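You operate a simulated robot arm through the tools that you are given. There is no shell and no other tool. Be economical: measure what you need, move in short steps, check, and stop when the job is done.

You are at the controls of a simulated robot arm. One attempt, no reset.

Task
Turn the torque dial to 40.

It is judged by the outcome, as a careful person would: the job done as asked, and still so three seconds after it is handed in. It fails if anything else is knocked over, pushed out of place, dropped, spilled or broken.

Robot
A 6-joint arm with a two-finger parallel gripper, fixed in place. Base frame: the origin is at the foot of the arm, x ahead of it, y to its left, z up. Units: mm, degrees, N and s.
Its first joint turns from -70.0 to 70.0 degrees. Payload 1.9 kg.
The TCP is the grasp point between the finger pads, 23 mm short of the fingertips. In the tool frame z runs along the fingers and y along their closing line. Largest opening 94 mm; finger width 38, thickness 10; the body of the gripper, 54 by 96 mm, starts 39 mm behind the TCP.
Orientation is that of the tool frame in the base frame, as [roll, pitch, yaw] about the fixed x, y, z axes, in that order (R = Rz(yaw) Ry(pitch) Rx(roll)). With the fingers straight down and closing along the base's y, the tool's x points along the base's -x, its y along +y and its z along -z.

Tools
- The arm moves only by the tool drive_tool. Its argument "commands" is a list of rows, each a list of 6 numbers: the shift along the tool's x, y, z in mm, then the turn, a rotation vector about the tool's x, y, z in degrees. In form: [[x, y, z, ax, ay, az], ...]. A call has 1 to 8 rows; each row is the pose to reach, as a shift and turn from the pose commanded when the call began, along the tool's axes at that moment. "claw" is the finger opening in mm, from 0 to 94, set as the call begins (left out, the last holds). Each row takes 0.2 s and may step no farther than 50 mm and 8.6 degrees from the row before; otherwise, or with a gripper value out of range, the whole call is refused. A pose out of reach is approached as far as the arm can. The call stops where the force on the tool passes 40 N (or 10 N more than at its start, if that is more) or the arm is blocked; 0.2 s more then pass. Each finger travels about 108 mm/s and halts on what it meets, pressing with about 35 N; the grip force reading is that of the motor and also rises with nothing between the fingers. The clock runs only during rows and for 0.2 s after the last one: add rows that repeat a pose to give the fingers time. It gives the time, the measured TCP pose, the force on the tool (base axes), the opening and the grip force at its end, in the units of the frame above (readings bear some noise), and new pictures: "pictures" is both (left out), scene, wrist or none.
- Cameras (640 x 400 px; columns grow to the right, rows downward): "scene" is fixed at [63.4, 310, 452.3]; the picture's right is [-0.70, -0.71, 0.00], its down [-0.31, 0.31, -0.90] and it looks along [0.64, -0.63, -0.44] (base axes); focal length 242 px, centre (320, 200). "wrist" rides on the gripper at [-39, 0, -44] in the tool frame; the picture's right is [0.00, -1.00, 0.00], its down [0.97, 0.00, -0.24] and it looks along [0.24, 0.00, 0.97] (tool axes); focal length 218 px, centre (320, 200).
- pixel_to_xyz(camera, pixels): for up to 12 pixels [column, row] of the newest picture of that camera ("zoom" is the newest enlarged one), the place [x, y, z] in the base frame of the surface seen there, good to about 3 mm, but the place of the scene camera against the robot may be out by one fixed shift of up to 25 mm in any direction. No time passes.
- inspect(camera, box): a new picture of the part [left, top, right, bottom] of that camera's present view, enlarged. No time passes.
- sign_off(): hands the job in; it is judged then, once.

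Go step by step. Measure first, check grasps and placings, and put right what went wrong. The budget is 60 turns and 120 pictures, counting those below and the enlarged ones. Unless the task says otherwise, let go and move clear before handing in, and close with one line.

The tools are called after "Request:" by a JSON object that holds its "fn" and its "kwargs". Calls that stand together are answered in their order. drive_tool: Moves the arm, as the interface text tells. Its arguments: {"type":"object","properties":{"commands":{"type":"array"},"claw":{"type":"number"},"pictures":{"type":"string","enum":["both","scene","wrist","none"]}},"required":["commands"]} The other tools are called the same way: pixel_to_xyz (camera, pixels) gives the place of the surface under pixels of a picture; inspect (camera, box) takes an enlarged picture of a part of a camera's view; sign_off () hands the job in.

At the start:

```text
t: 0.0
eef_pos: [245.8, 137.8, 351.7]
tcp_rot: [179.9, 0.0, 179.9]
force: [-0.1, -0.4, 0.1]
gripper_width: 94.2
gripper_force: 0.1
```

scene: 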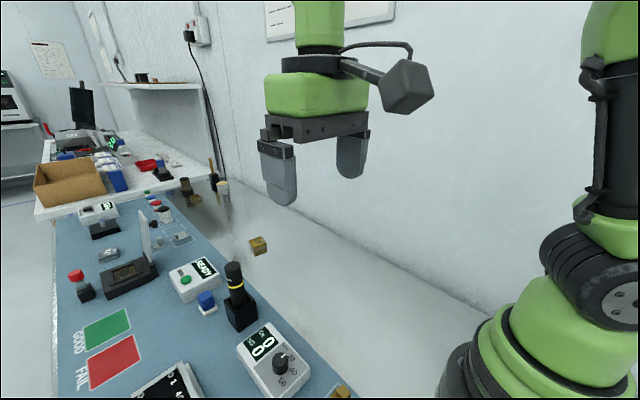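
wrist: 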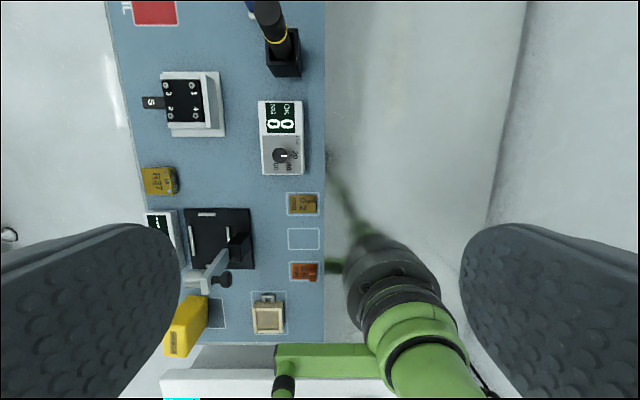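

The dial box is in the scene at about (275,365) and in the wrist picture at about (282,155). I will enlarge both views to read it.

Request:
{"fn": "inspect", "kwargs": {"camera": "scene", "box": [220, 310, 340, 400]}}

Request:
{"fn": "inspect", "kwargs": {"camera": "wrist", "box": [240, 90, 330, 190]}}

Request:
{"fn": "pixel_to_xyz", "kwargs": {"camera": "wrist", "pixels": [[282, 156], [264, 140], [300, 140], [264, 174], [303, 174], [262, 103], [300, 103], [285, 60], [303, 205], [275, 10]]}}

```text
4.44 times, centred on (280, 355) of scene
```

zoom: 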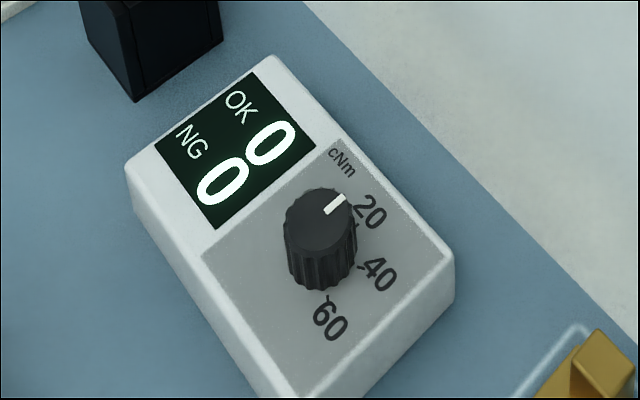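

```text
4.00 times, centred on (285, 140) of wrist
```

zoom: 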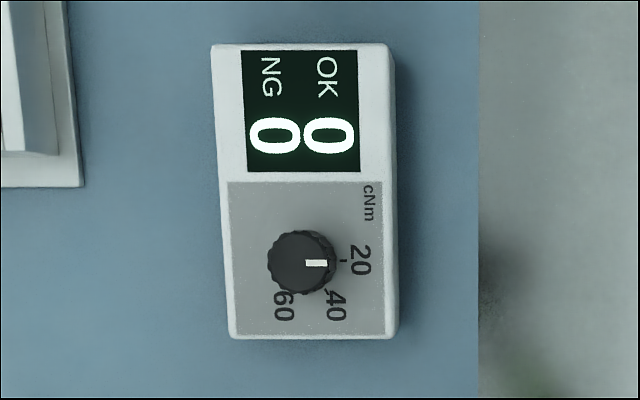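

```text
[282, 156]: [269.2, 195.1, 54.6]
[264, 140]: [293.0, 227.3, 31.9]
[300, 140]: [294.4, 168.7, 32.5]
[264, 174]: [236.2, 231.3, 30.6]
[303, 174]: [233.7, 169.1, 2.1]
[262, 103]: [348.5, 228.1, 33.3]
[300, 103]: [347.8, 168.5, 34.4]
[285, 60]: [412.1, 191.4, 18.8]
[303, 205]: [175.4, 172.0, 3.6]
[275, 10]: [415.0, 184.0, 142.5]
```

The dial now points at about 20, and the 40 mark is roughly 45° clockwise of that. The wrist readings put the mat near z = 2, which disagrees with the stated 47, so I will compare them with the scene camera.

Request:
{"fn": "pixel_to_xyz", "kwargs": {"camera": "scene", "pixels": [[280, 354], [283, 372], [265, 345], [271, 322], [304, 370], [237, 350], [245, 300], [232, 264], [220, 340], [330, 340]]}}

Request:
{"fn": "pixel_to_xyz", "kwargs": {"camera": "wrist", "pixels": [[280, 154], [278, 160], [285, 152], [275, 155], [290, 168], [268, 148], [318, 100], [240, 150], [400, 100]]}}

```text
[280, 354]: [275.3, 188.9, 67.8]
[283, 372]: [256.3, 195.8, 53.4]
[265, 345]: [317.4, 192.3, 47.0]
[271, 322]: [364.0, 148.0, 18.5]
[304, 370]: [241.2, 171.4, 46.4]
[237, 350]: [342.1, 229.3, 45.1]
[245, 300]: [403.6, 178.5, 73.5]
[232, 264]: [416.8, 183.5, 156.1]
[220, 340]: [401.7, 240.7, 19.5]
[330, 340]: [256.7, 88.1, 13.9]
```

```text
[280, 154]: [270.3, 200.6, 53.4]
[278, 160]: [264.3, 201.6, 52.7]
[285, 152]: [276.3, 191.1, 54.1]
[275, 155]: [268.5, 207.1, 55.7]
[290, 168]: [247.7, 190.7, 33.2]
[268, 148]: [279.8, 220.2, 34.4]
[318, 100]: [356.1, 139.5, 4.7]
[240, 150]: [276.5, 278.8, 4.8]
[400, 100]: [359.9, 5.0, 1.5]
```

Both cameras agree once the scene shift (about +14 in z) is taken out: the knob top is near (269, 198, 54) and the box face is at z ≈ 33. I will move above the knob for a closer look.

Request:
{"fn": "drive_tool", "kwargs": {"commands": [[-6, 15, 45, 0, 0, 0], [-12, 30, 90, 0, 0, 0], [-18, 45, 135, 0, 0, 0], [-23, 60, 180, 0, 0, 0], [-23, 60, 210, 0, 0, 0], [-23, 60, 210, 0, 0, 0]], "claw": 50}}

```text
t: 1.4
eef_pos: [268.3, 197.9, 141.1]
tcp_rot: [179.8, 0.0, 179.9]
force: [0.1, -0.8, 0.5]
gripper_width: 50.1
gripper_force: 0.1
```

scene: 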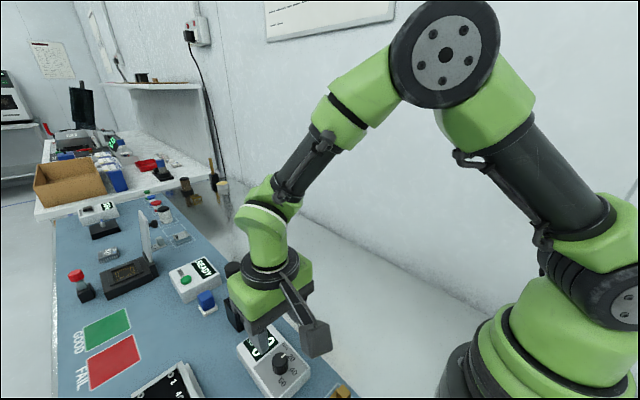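
wrist: 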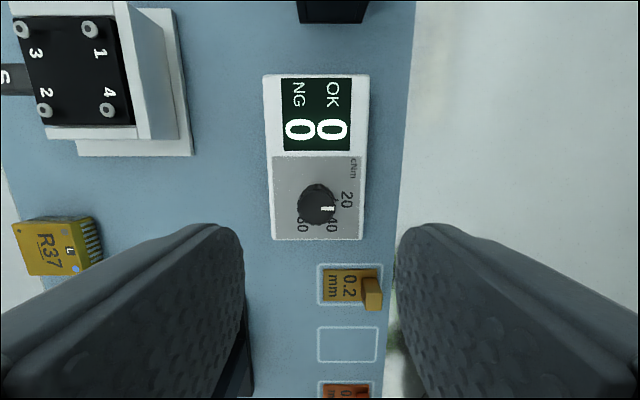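

I'm above the knob now; it shows at about (317,204). I will zoom in and measure it.

Request:
{"fn": "inspect", "kwargs": {"camera": "wrist", "box": [265, 145, 375, 245]}}

Request:
{"fn": "pixel_to_xyz", "kwargs": {"camera": "wrist", "pixels": [[318, 205], [301, 205], [335, 205], [318, 188], [318, 221], [330, 209], [285, 225], [350, 230], [390, 205]]}}

```text
4.00 times, centred on (320, 195) of wrist
```

zoom: 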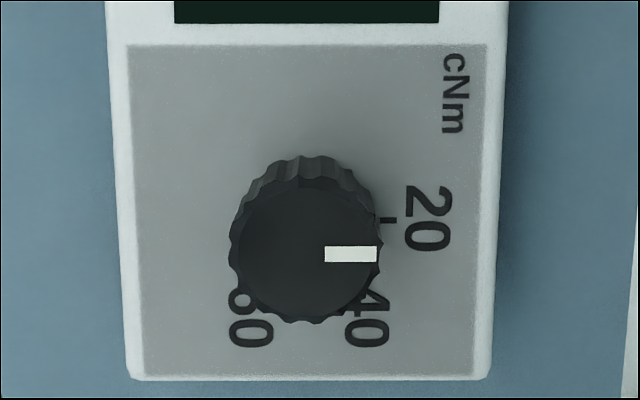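

```text
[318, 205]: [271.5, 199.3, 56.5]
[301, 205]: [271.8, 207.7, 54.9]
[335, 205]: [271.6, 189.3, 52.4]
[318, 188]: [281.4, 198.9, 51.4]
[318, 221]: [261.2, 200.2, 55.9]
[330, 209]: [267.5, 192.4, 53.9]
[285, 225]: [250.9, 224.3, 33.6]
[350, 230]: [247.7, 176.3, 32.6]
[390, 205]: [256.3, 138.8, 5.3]
```

The knob centre is at about (270, 200), with a 23 mm diameter. I still need the exact angle of the 40 tick, so I will zoom in on the scene view.

Request:
{"fn": "inspect", "kwargs": {"camera": "scene", "box": [258, 335, 312, 390]}}

```text
7.27 times, centred on (285, 362) of scene
```

zoom: 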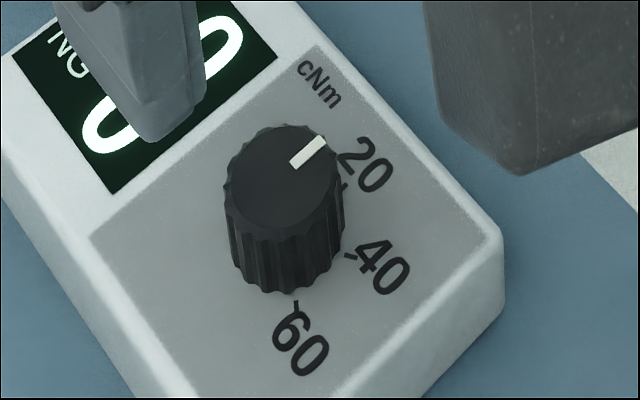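

Request:
{"fn": "pixel_to_xyz", "kwargs": {"camera": "zoom", "pixels": [[351, 257], [295, 302], [345, 184], [365, 164], [382, 266], [302, 345], [320, 141], [293, 165], [281, 171], [226, 185], [335, 165], [265, 205]]}}

```text
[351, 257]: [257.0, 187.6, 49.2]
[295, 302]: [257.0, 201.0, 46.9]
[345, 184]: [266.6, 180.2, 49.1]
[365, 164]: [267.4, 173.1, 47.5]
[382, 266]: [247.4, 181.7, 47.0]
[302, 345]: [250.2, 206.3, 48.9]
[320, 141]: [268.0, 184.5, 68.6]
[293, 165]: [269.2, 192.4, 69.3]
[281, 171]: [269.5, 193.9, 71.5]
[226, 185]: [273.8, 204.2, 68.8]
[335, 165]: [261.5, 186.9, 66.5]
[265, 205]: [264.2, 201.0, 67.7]
```

The labels at 20, 40 and 60 are spaced about 60° apart around the axis, and the pointer is on 20. I will pre-rotate −30°, so that the 60° turn is symmetric, and descend over the knob.

Request:
{"fn": "drive_tool", "kwargs": {"commands": [[-2.2, 1.9, 10, 0, 0, -7.5], [-2.2, 1.9, 25, 0, 0, -15], [-2.2, 1.9, 40, 0, 0, -22.5], [-2.2, 1.9, 55, 0, 0, -30], [-2.2, 1.9, 68, 0, 0, -30], [-2.2, 1.9, 80, 0, 0, -30], [-2.2, 1.9, 80, 0, 0, -30]], "claw": 50}}

```text
t: 3.0
eef_pos: [272.1, 200.2, 61.4]
tcp_rot: [180.0, 0.0, -149.9]
force: [-0.6, 0.5, 0.0]
gripper_width: 49.8
gripper_force: 0.1
```

scene: 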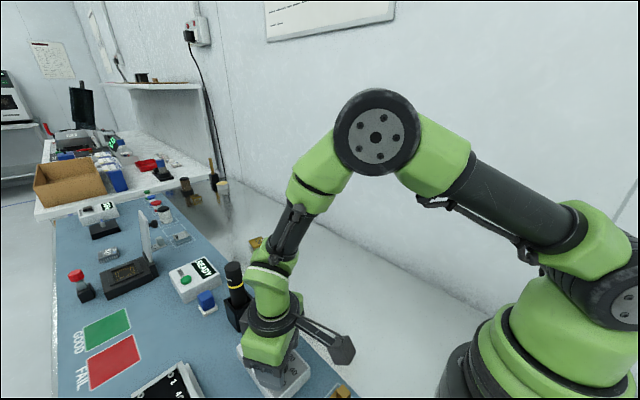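
wrist: 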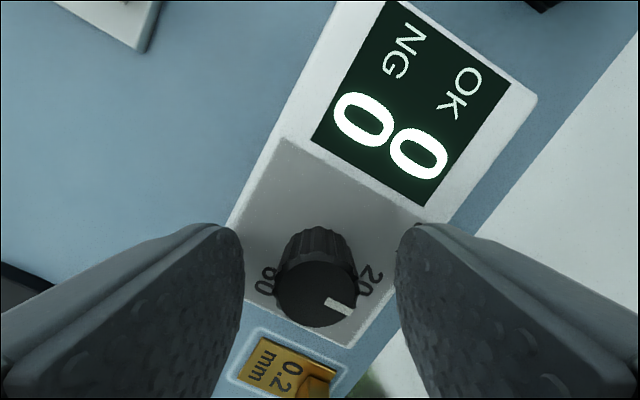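

The fingers straddle the knob (top centre about (316,294), expected about (320,296)), so I am within 1 mm. I will nudge and close.

Request:
{"fn": "drive_tool", "kwargs": {"commands": [[-0.5, 0.9, 1, 0, 0, 0], [-0.5, 0.9, 1, 0, 0, 0], [-0.5, 0.9, 1, 0, 0, 0], [-0.5, 0.9, 1, 0, 0, 0]], "claw": 16, "pictures": "wrist"}}

```text
t: 4.0
eef_pos: [270.5, 199.3, 61.4]
tcp_rot: [-179.9, 0.0, -150.0]
force: [-10.1, -11.6, 32.0]
gripper_width: 23.4
gripper_force: 44.6
```

wrist: 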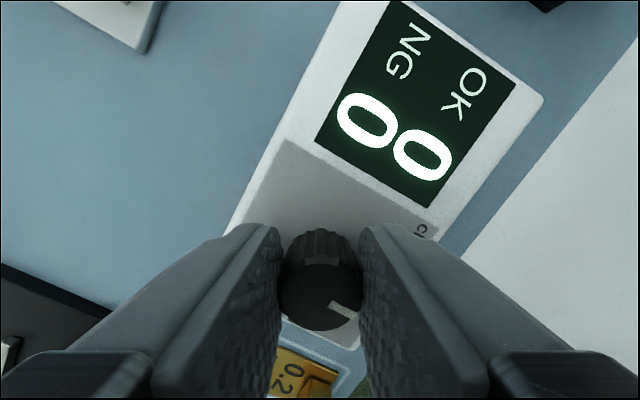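

The grip is at 23.4 mm on the knob, but there is a 32 N upward and about 15 N sideways load. I will relax it by shifting slightly.

Request:
{"fn": "drive_tool", "kwargs": {"commands": [[0.5, -0.2, -1.0, 0, 0, 0], [0.5, -0.2, -1.0, 0, 0, 0]], "pictures": "none"}}

```text
t: 4.6
eef_pos: [271.2, 200.6, 61.6]
tcp_rot: [179.9, 0.0, -149.9]
force: [2.6, 0.5, 4.6]
gripper_width: 23.6
gripper_force: 44.5
```

The loads are nearly gone. Now I will turn clockwise (tool +z) 60° in steps.

Request:
{"fn": "drive_tool", "kwargs": {"commands": [[0, 0, 0, 0, 0, 5], [0, 0, 0, 0, 0, 10], [0, 0, 0, 0, 0, 15], [0, 0, 0, 0, 0, 20], [0, 0, 0, 0, 0, 25], [0, 0, 0, 0, 0, 30]]}}

```text
t: 6.0
eef_pos: [270.6, 199.3, 62.5]
tcp_rot: [179.8, 0.1, 179.8]
force: [23.6, 1.4, -25.2]
gripper_width: 23.5
gripper_force: 45.0
```

scene: 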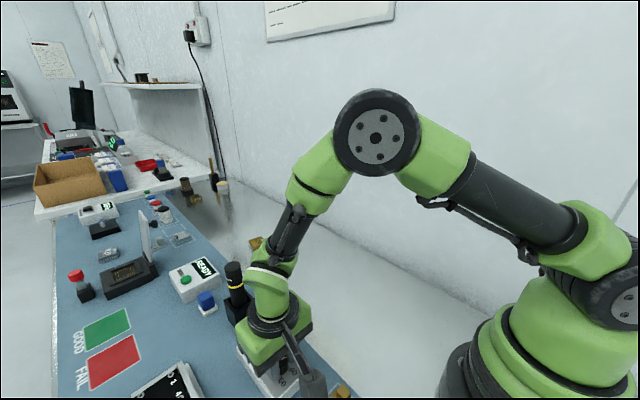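
wrist: 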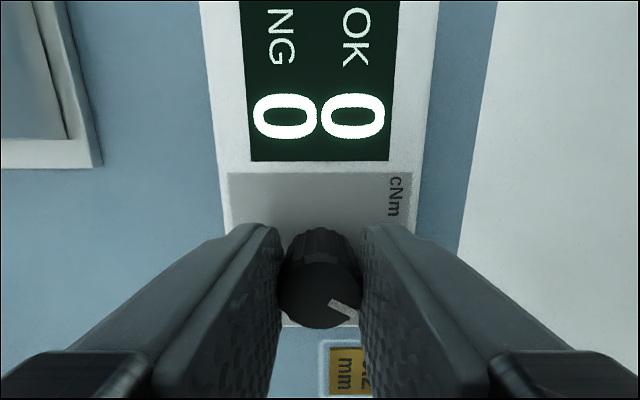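

The knob is turning with the gripper: the pointer is still at the same angle relative to the fingers. The load is +x 24, −z 25 N, so I will ease that before continuing.

Request:
{"fn": "drive_tool", "kwargs": {"commands": [[-0.6, 0, 0.7, 0, 0, 0], [-0.6, 0, 0.7, 0, 0, 0]], "pictures": "none"}}

```text
t: 6.6
eef_pos: [270.7, 199.4, 61.5]
tcp_rot: [-180.0, 0.0, 179.9]
force: [10.6, -10.7, 1.3]
gripper_width: 23.9
gripper_force: 45.3
```

The load is small now; I'll continue the next 29°.

Request:
{"fn": "drive_tool", "kwargs": {"commands": [[-0.3, -0.3, 0, 0, 0, 5], [-0.3, -0.3, 0, 0, 0, 10], [-0.3, -0.3, 0, 0, 0, 15], [-0.3, -0.3, 0, 0, 0, 20], [-0.3, -0.3, 0, 0, 0, 25], [-0.3, -0.3, 0, 0, 0, 29]], "pictures": "wrist"}}

```text
t: 7.4
eef_pos: [269.7, 199.8, 62.8]
tcp_rot: [-179.8, -0.3, 166.8]
force: [-2.8, -3.8, 3.5]
gripper_width: 23.6
gripper_force: 46.0
stopped in row 3: the force on the tool passed its limit (the readings are from after the stop); the commanded pose is now the measured one
```

wrist: 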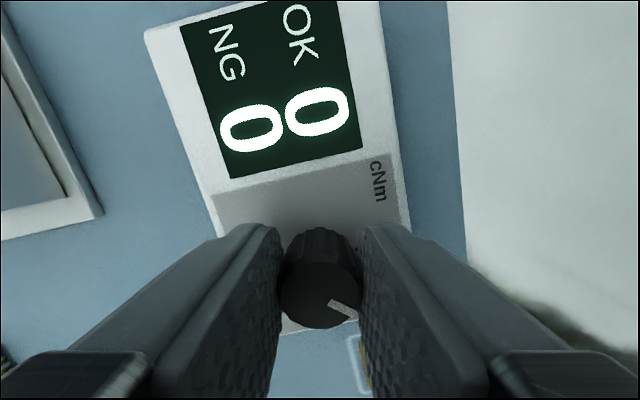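

It stopped on a force spike 13° into this stretch (43° so far), and the commanded pose now rests with little load. I'll continue gently.

Request:
{"fn": "drive_tool", "kwargs": {"commands": [[0, 0, 0, 0, 0, 3], [0, 0, 0, 0, 0, 6], [0, 0, 0, 0, 0, 8]], "pictures": "none"}}

```text
t: 8.2
eef_pos: [270.6, 199.6, 60.9]
tcp_rot: [-179.8, -0.2, 158.8]
force: [2.3, -3.9, 11.0]
gripper_width: 23.4
gripper_force: 44.8
```

I have turned about 51° with low loads. I'll add 8.5° more.

Request:
{"fn": "drive_tool", "kwargs": {"commands": [[0, 0, 0, 0, 0, 3], [0, 0, 0, 0, 0, 6], [0, 0, 0, 0, 0, 8.5]], "pictures": "wrist"}}

Request:
{"fn": "inspect", "kwargs": {"camera": "scene", "box": [258, 335, 312, 390]}}

```text
t: 9.0
eef_pos: [270.3, 199.6, 61.9]
tcp_rot: [-179.9, -0.1, 150.4]
force: [-6.2, 7.6, 4.9]
gripper_width: 23.6
gripper_force: 44.9
```

wrist: 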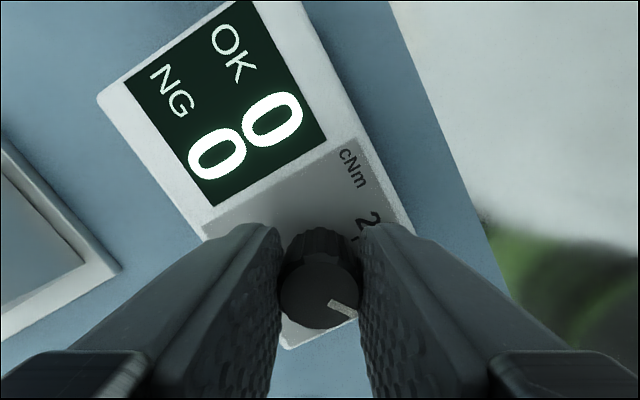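

```text
7.27 times, centred on (285, 362) of scene
```

zoom: 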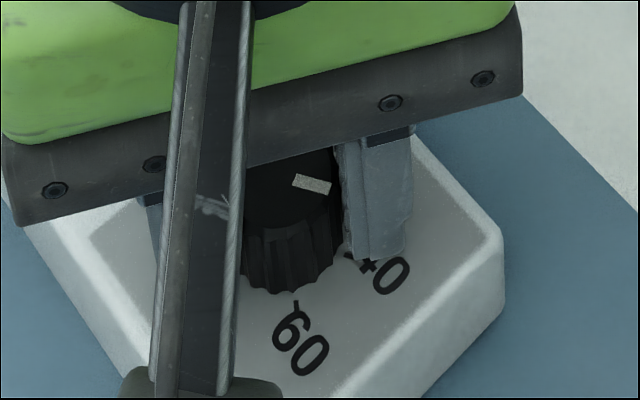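

The knob followed for a total of about 60°. I'll release, rise and check the pointer.

Request:
{"fn": "drive_tool", "kwargs": {"commands": [[0, 0, 0, 0, 0, 0], [0, 0, 0, 0, 0, 0], [0, 0, -20, 0, 0, 0], [0, 0, -50, 0, 0, 0], [0, 0, -80, 0, 0, -7.5], [0, 0, -80, 0, 0, -15], [0, 0, -80, 0, 0, -22.5], [0, 0, -80, 0, 0, -30]], "claw": 50, "pictures": "scene"}}

Request:
{"fn": "inspect", "kwargs": {"camera": "scene", "box": [258, 335, 312, 390]}}

Request:
{"fn": "inspect", "kwargs": {"camera": "wrist", "box": [265, 145, 375, 245]}}

```text
t: 10.8
eef_pos: [271.0, 199.5, 142.1]
tcp_rot: [-180.0, -0.2, -179.6]
force: [0.1, -0.4, 0.1]
gripper_width: 49.9
gripper_force: 0.1
```

scene: 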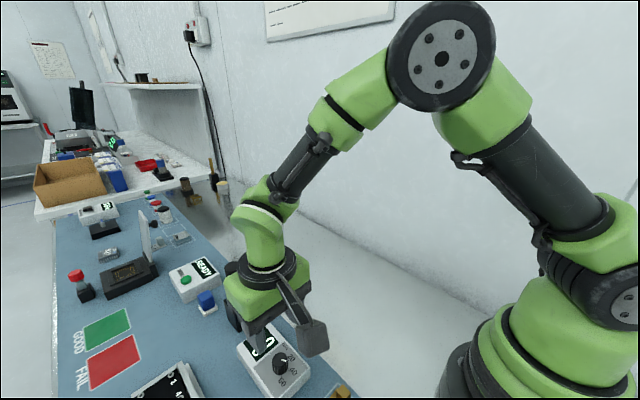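

```text
7.27 times, centred on (285, 362) of scene
```

zoom: 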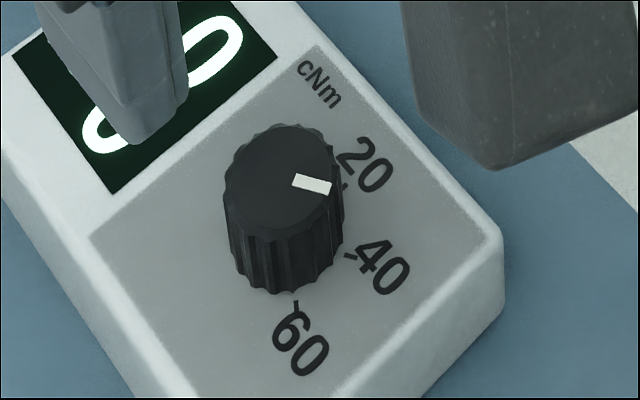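

```text
4.00 times, centred on (320, 195) of wrist
```

zoom: 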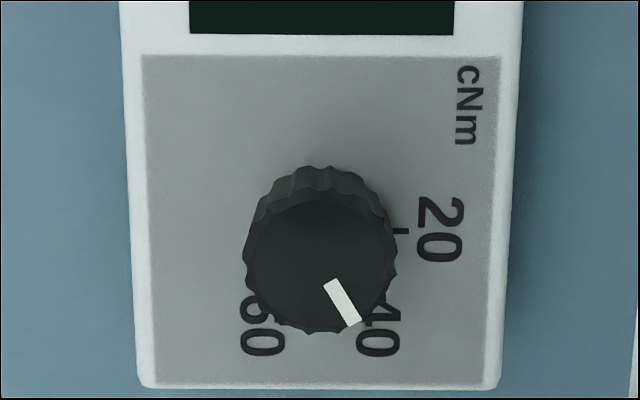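

The box hasn't moved, and the pointer reads about 59° from the 20 direction. I'll move the camera back along −x to see the ticks and pointer together.

Request:
{"fn": "drive_tool", "kwargs": {"commands": [[30, 0, 0, 0, 0, 0], [60, 0, 0, 0, 0, 0], [60, 0, 0, 0, 0, 0]], "pictures": "wrist"}}

Request:
{"fn": "inspect", "kwargs": {"camera": "wrist", "box": [265, 70, 375, 170]}}

```text
t: 11.6
eef_pos: [210.2, 198.5, 143.0]
tcp_rot: [179.9, -0.2, -179.7]
force: [-0.3, -0.8, -0.4]
gripper_width: 50.1
gripper_force: 0.0
```

wrist: 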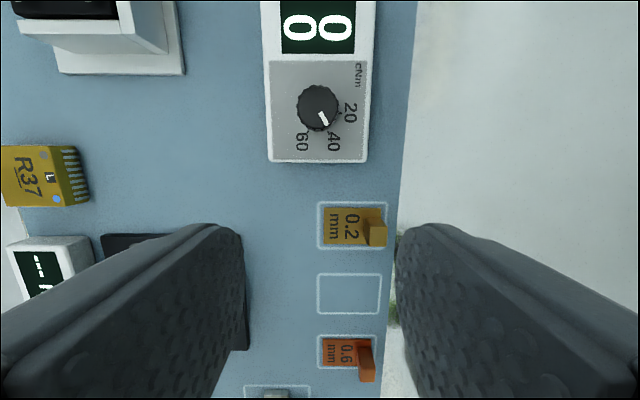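

```text
4.00 times, centred on (320, 120) of wrist
```

zoom: 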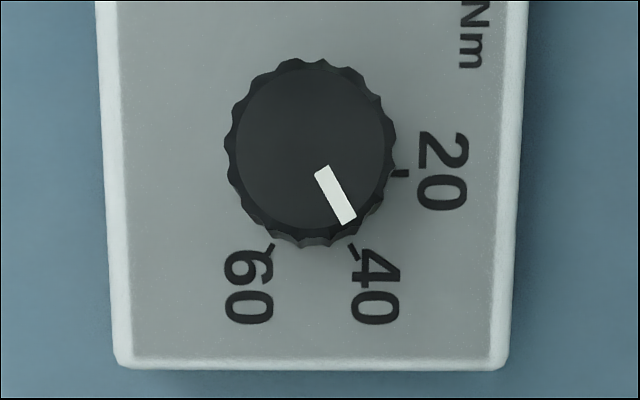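

The pointer line, from (321,170) to (349,221) in the zoom, is at about 61°. The 40 tick at (355,251) is also at about 61° around the axis. The dial is on 40, the gripper is clear and nothing else has moved, so I'm handing in.

Request:
{"fn": "sign_off", "kwargs": {}}

```text
The job is handed in.
```

The torque dial is set to 40, its pointer within about 2° of the 40 mark, and the gripper has let go and is clear.
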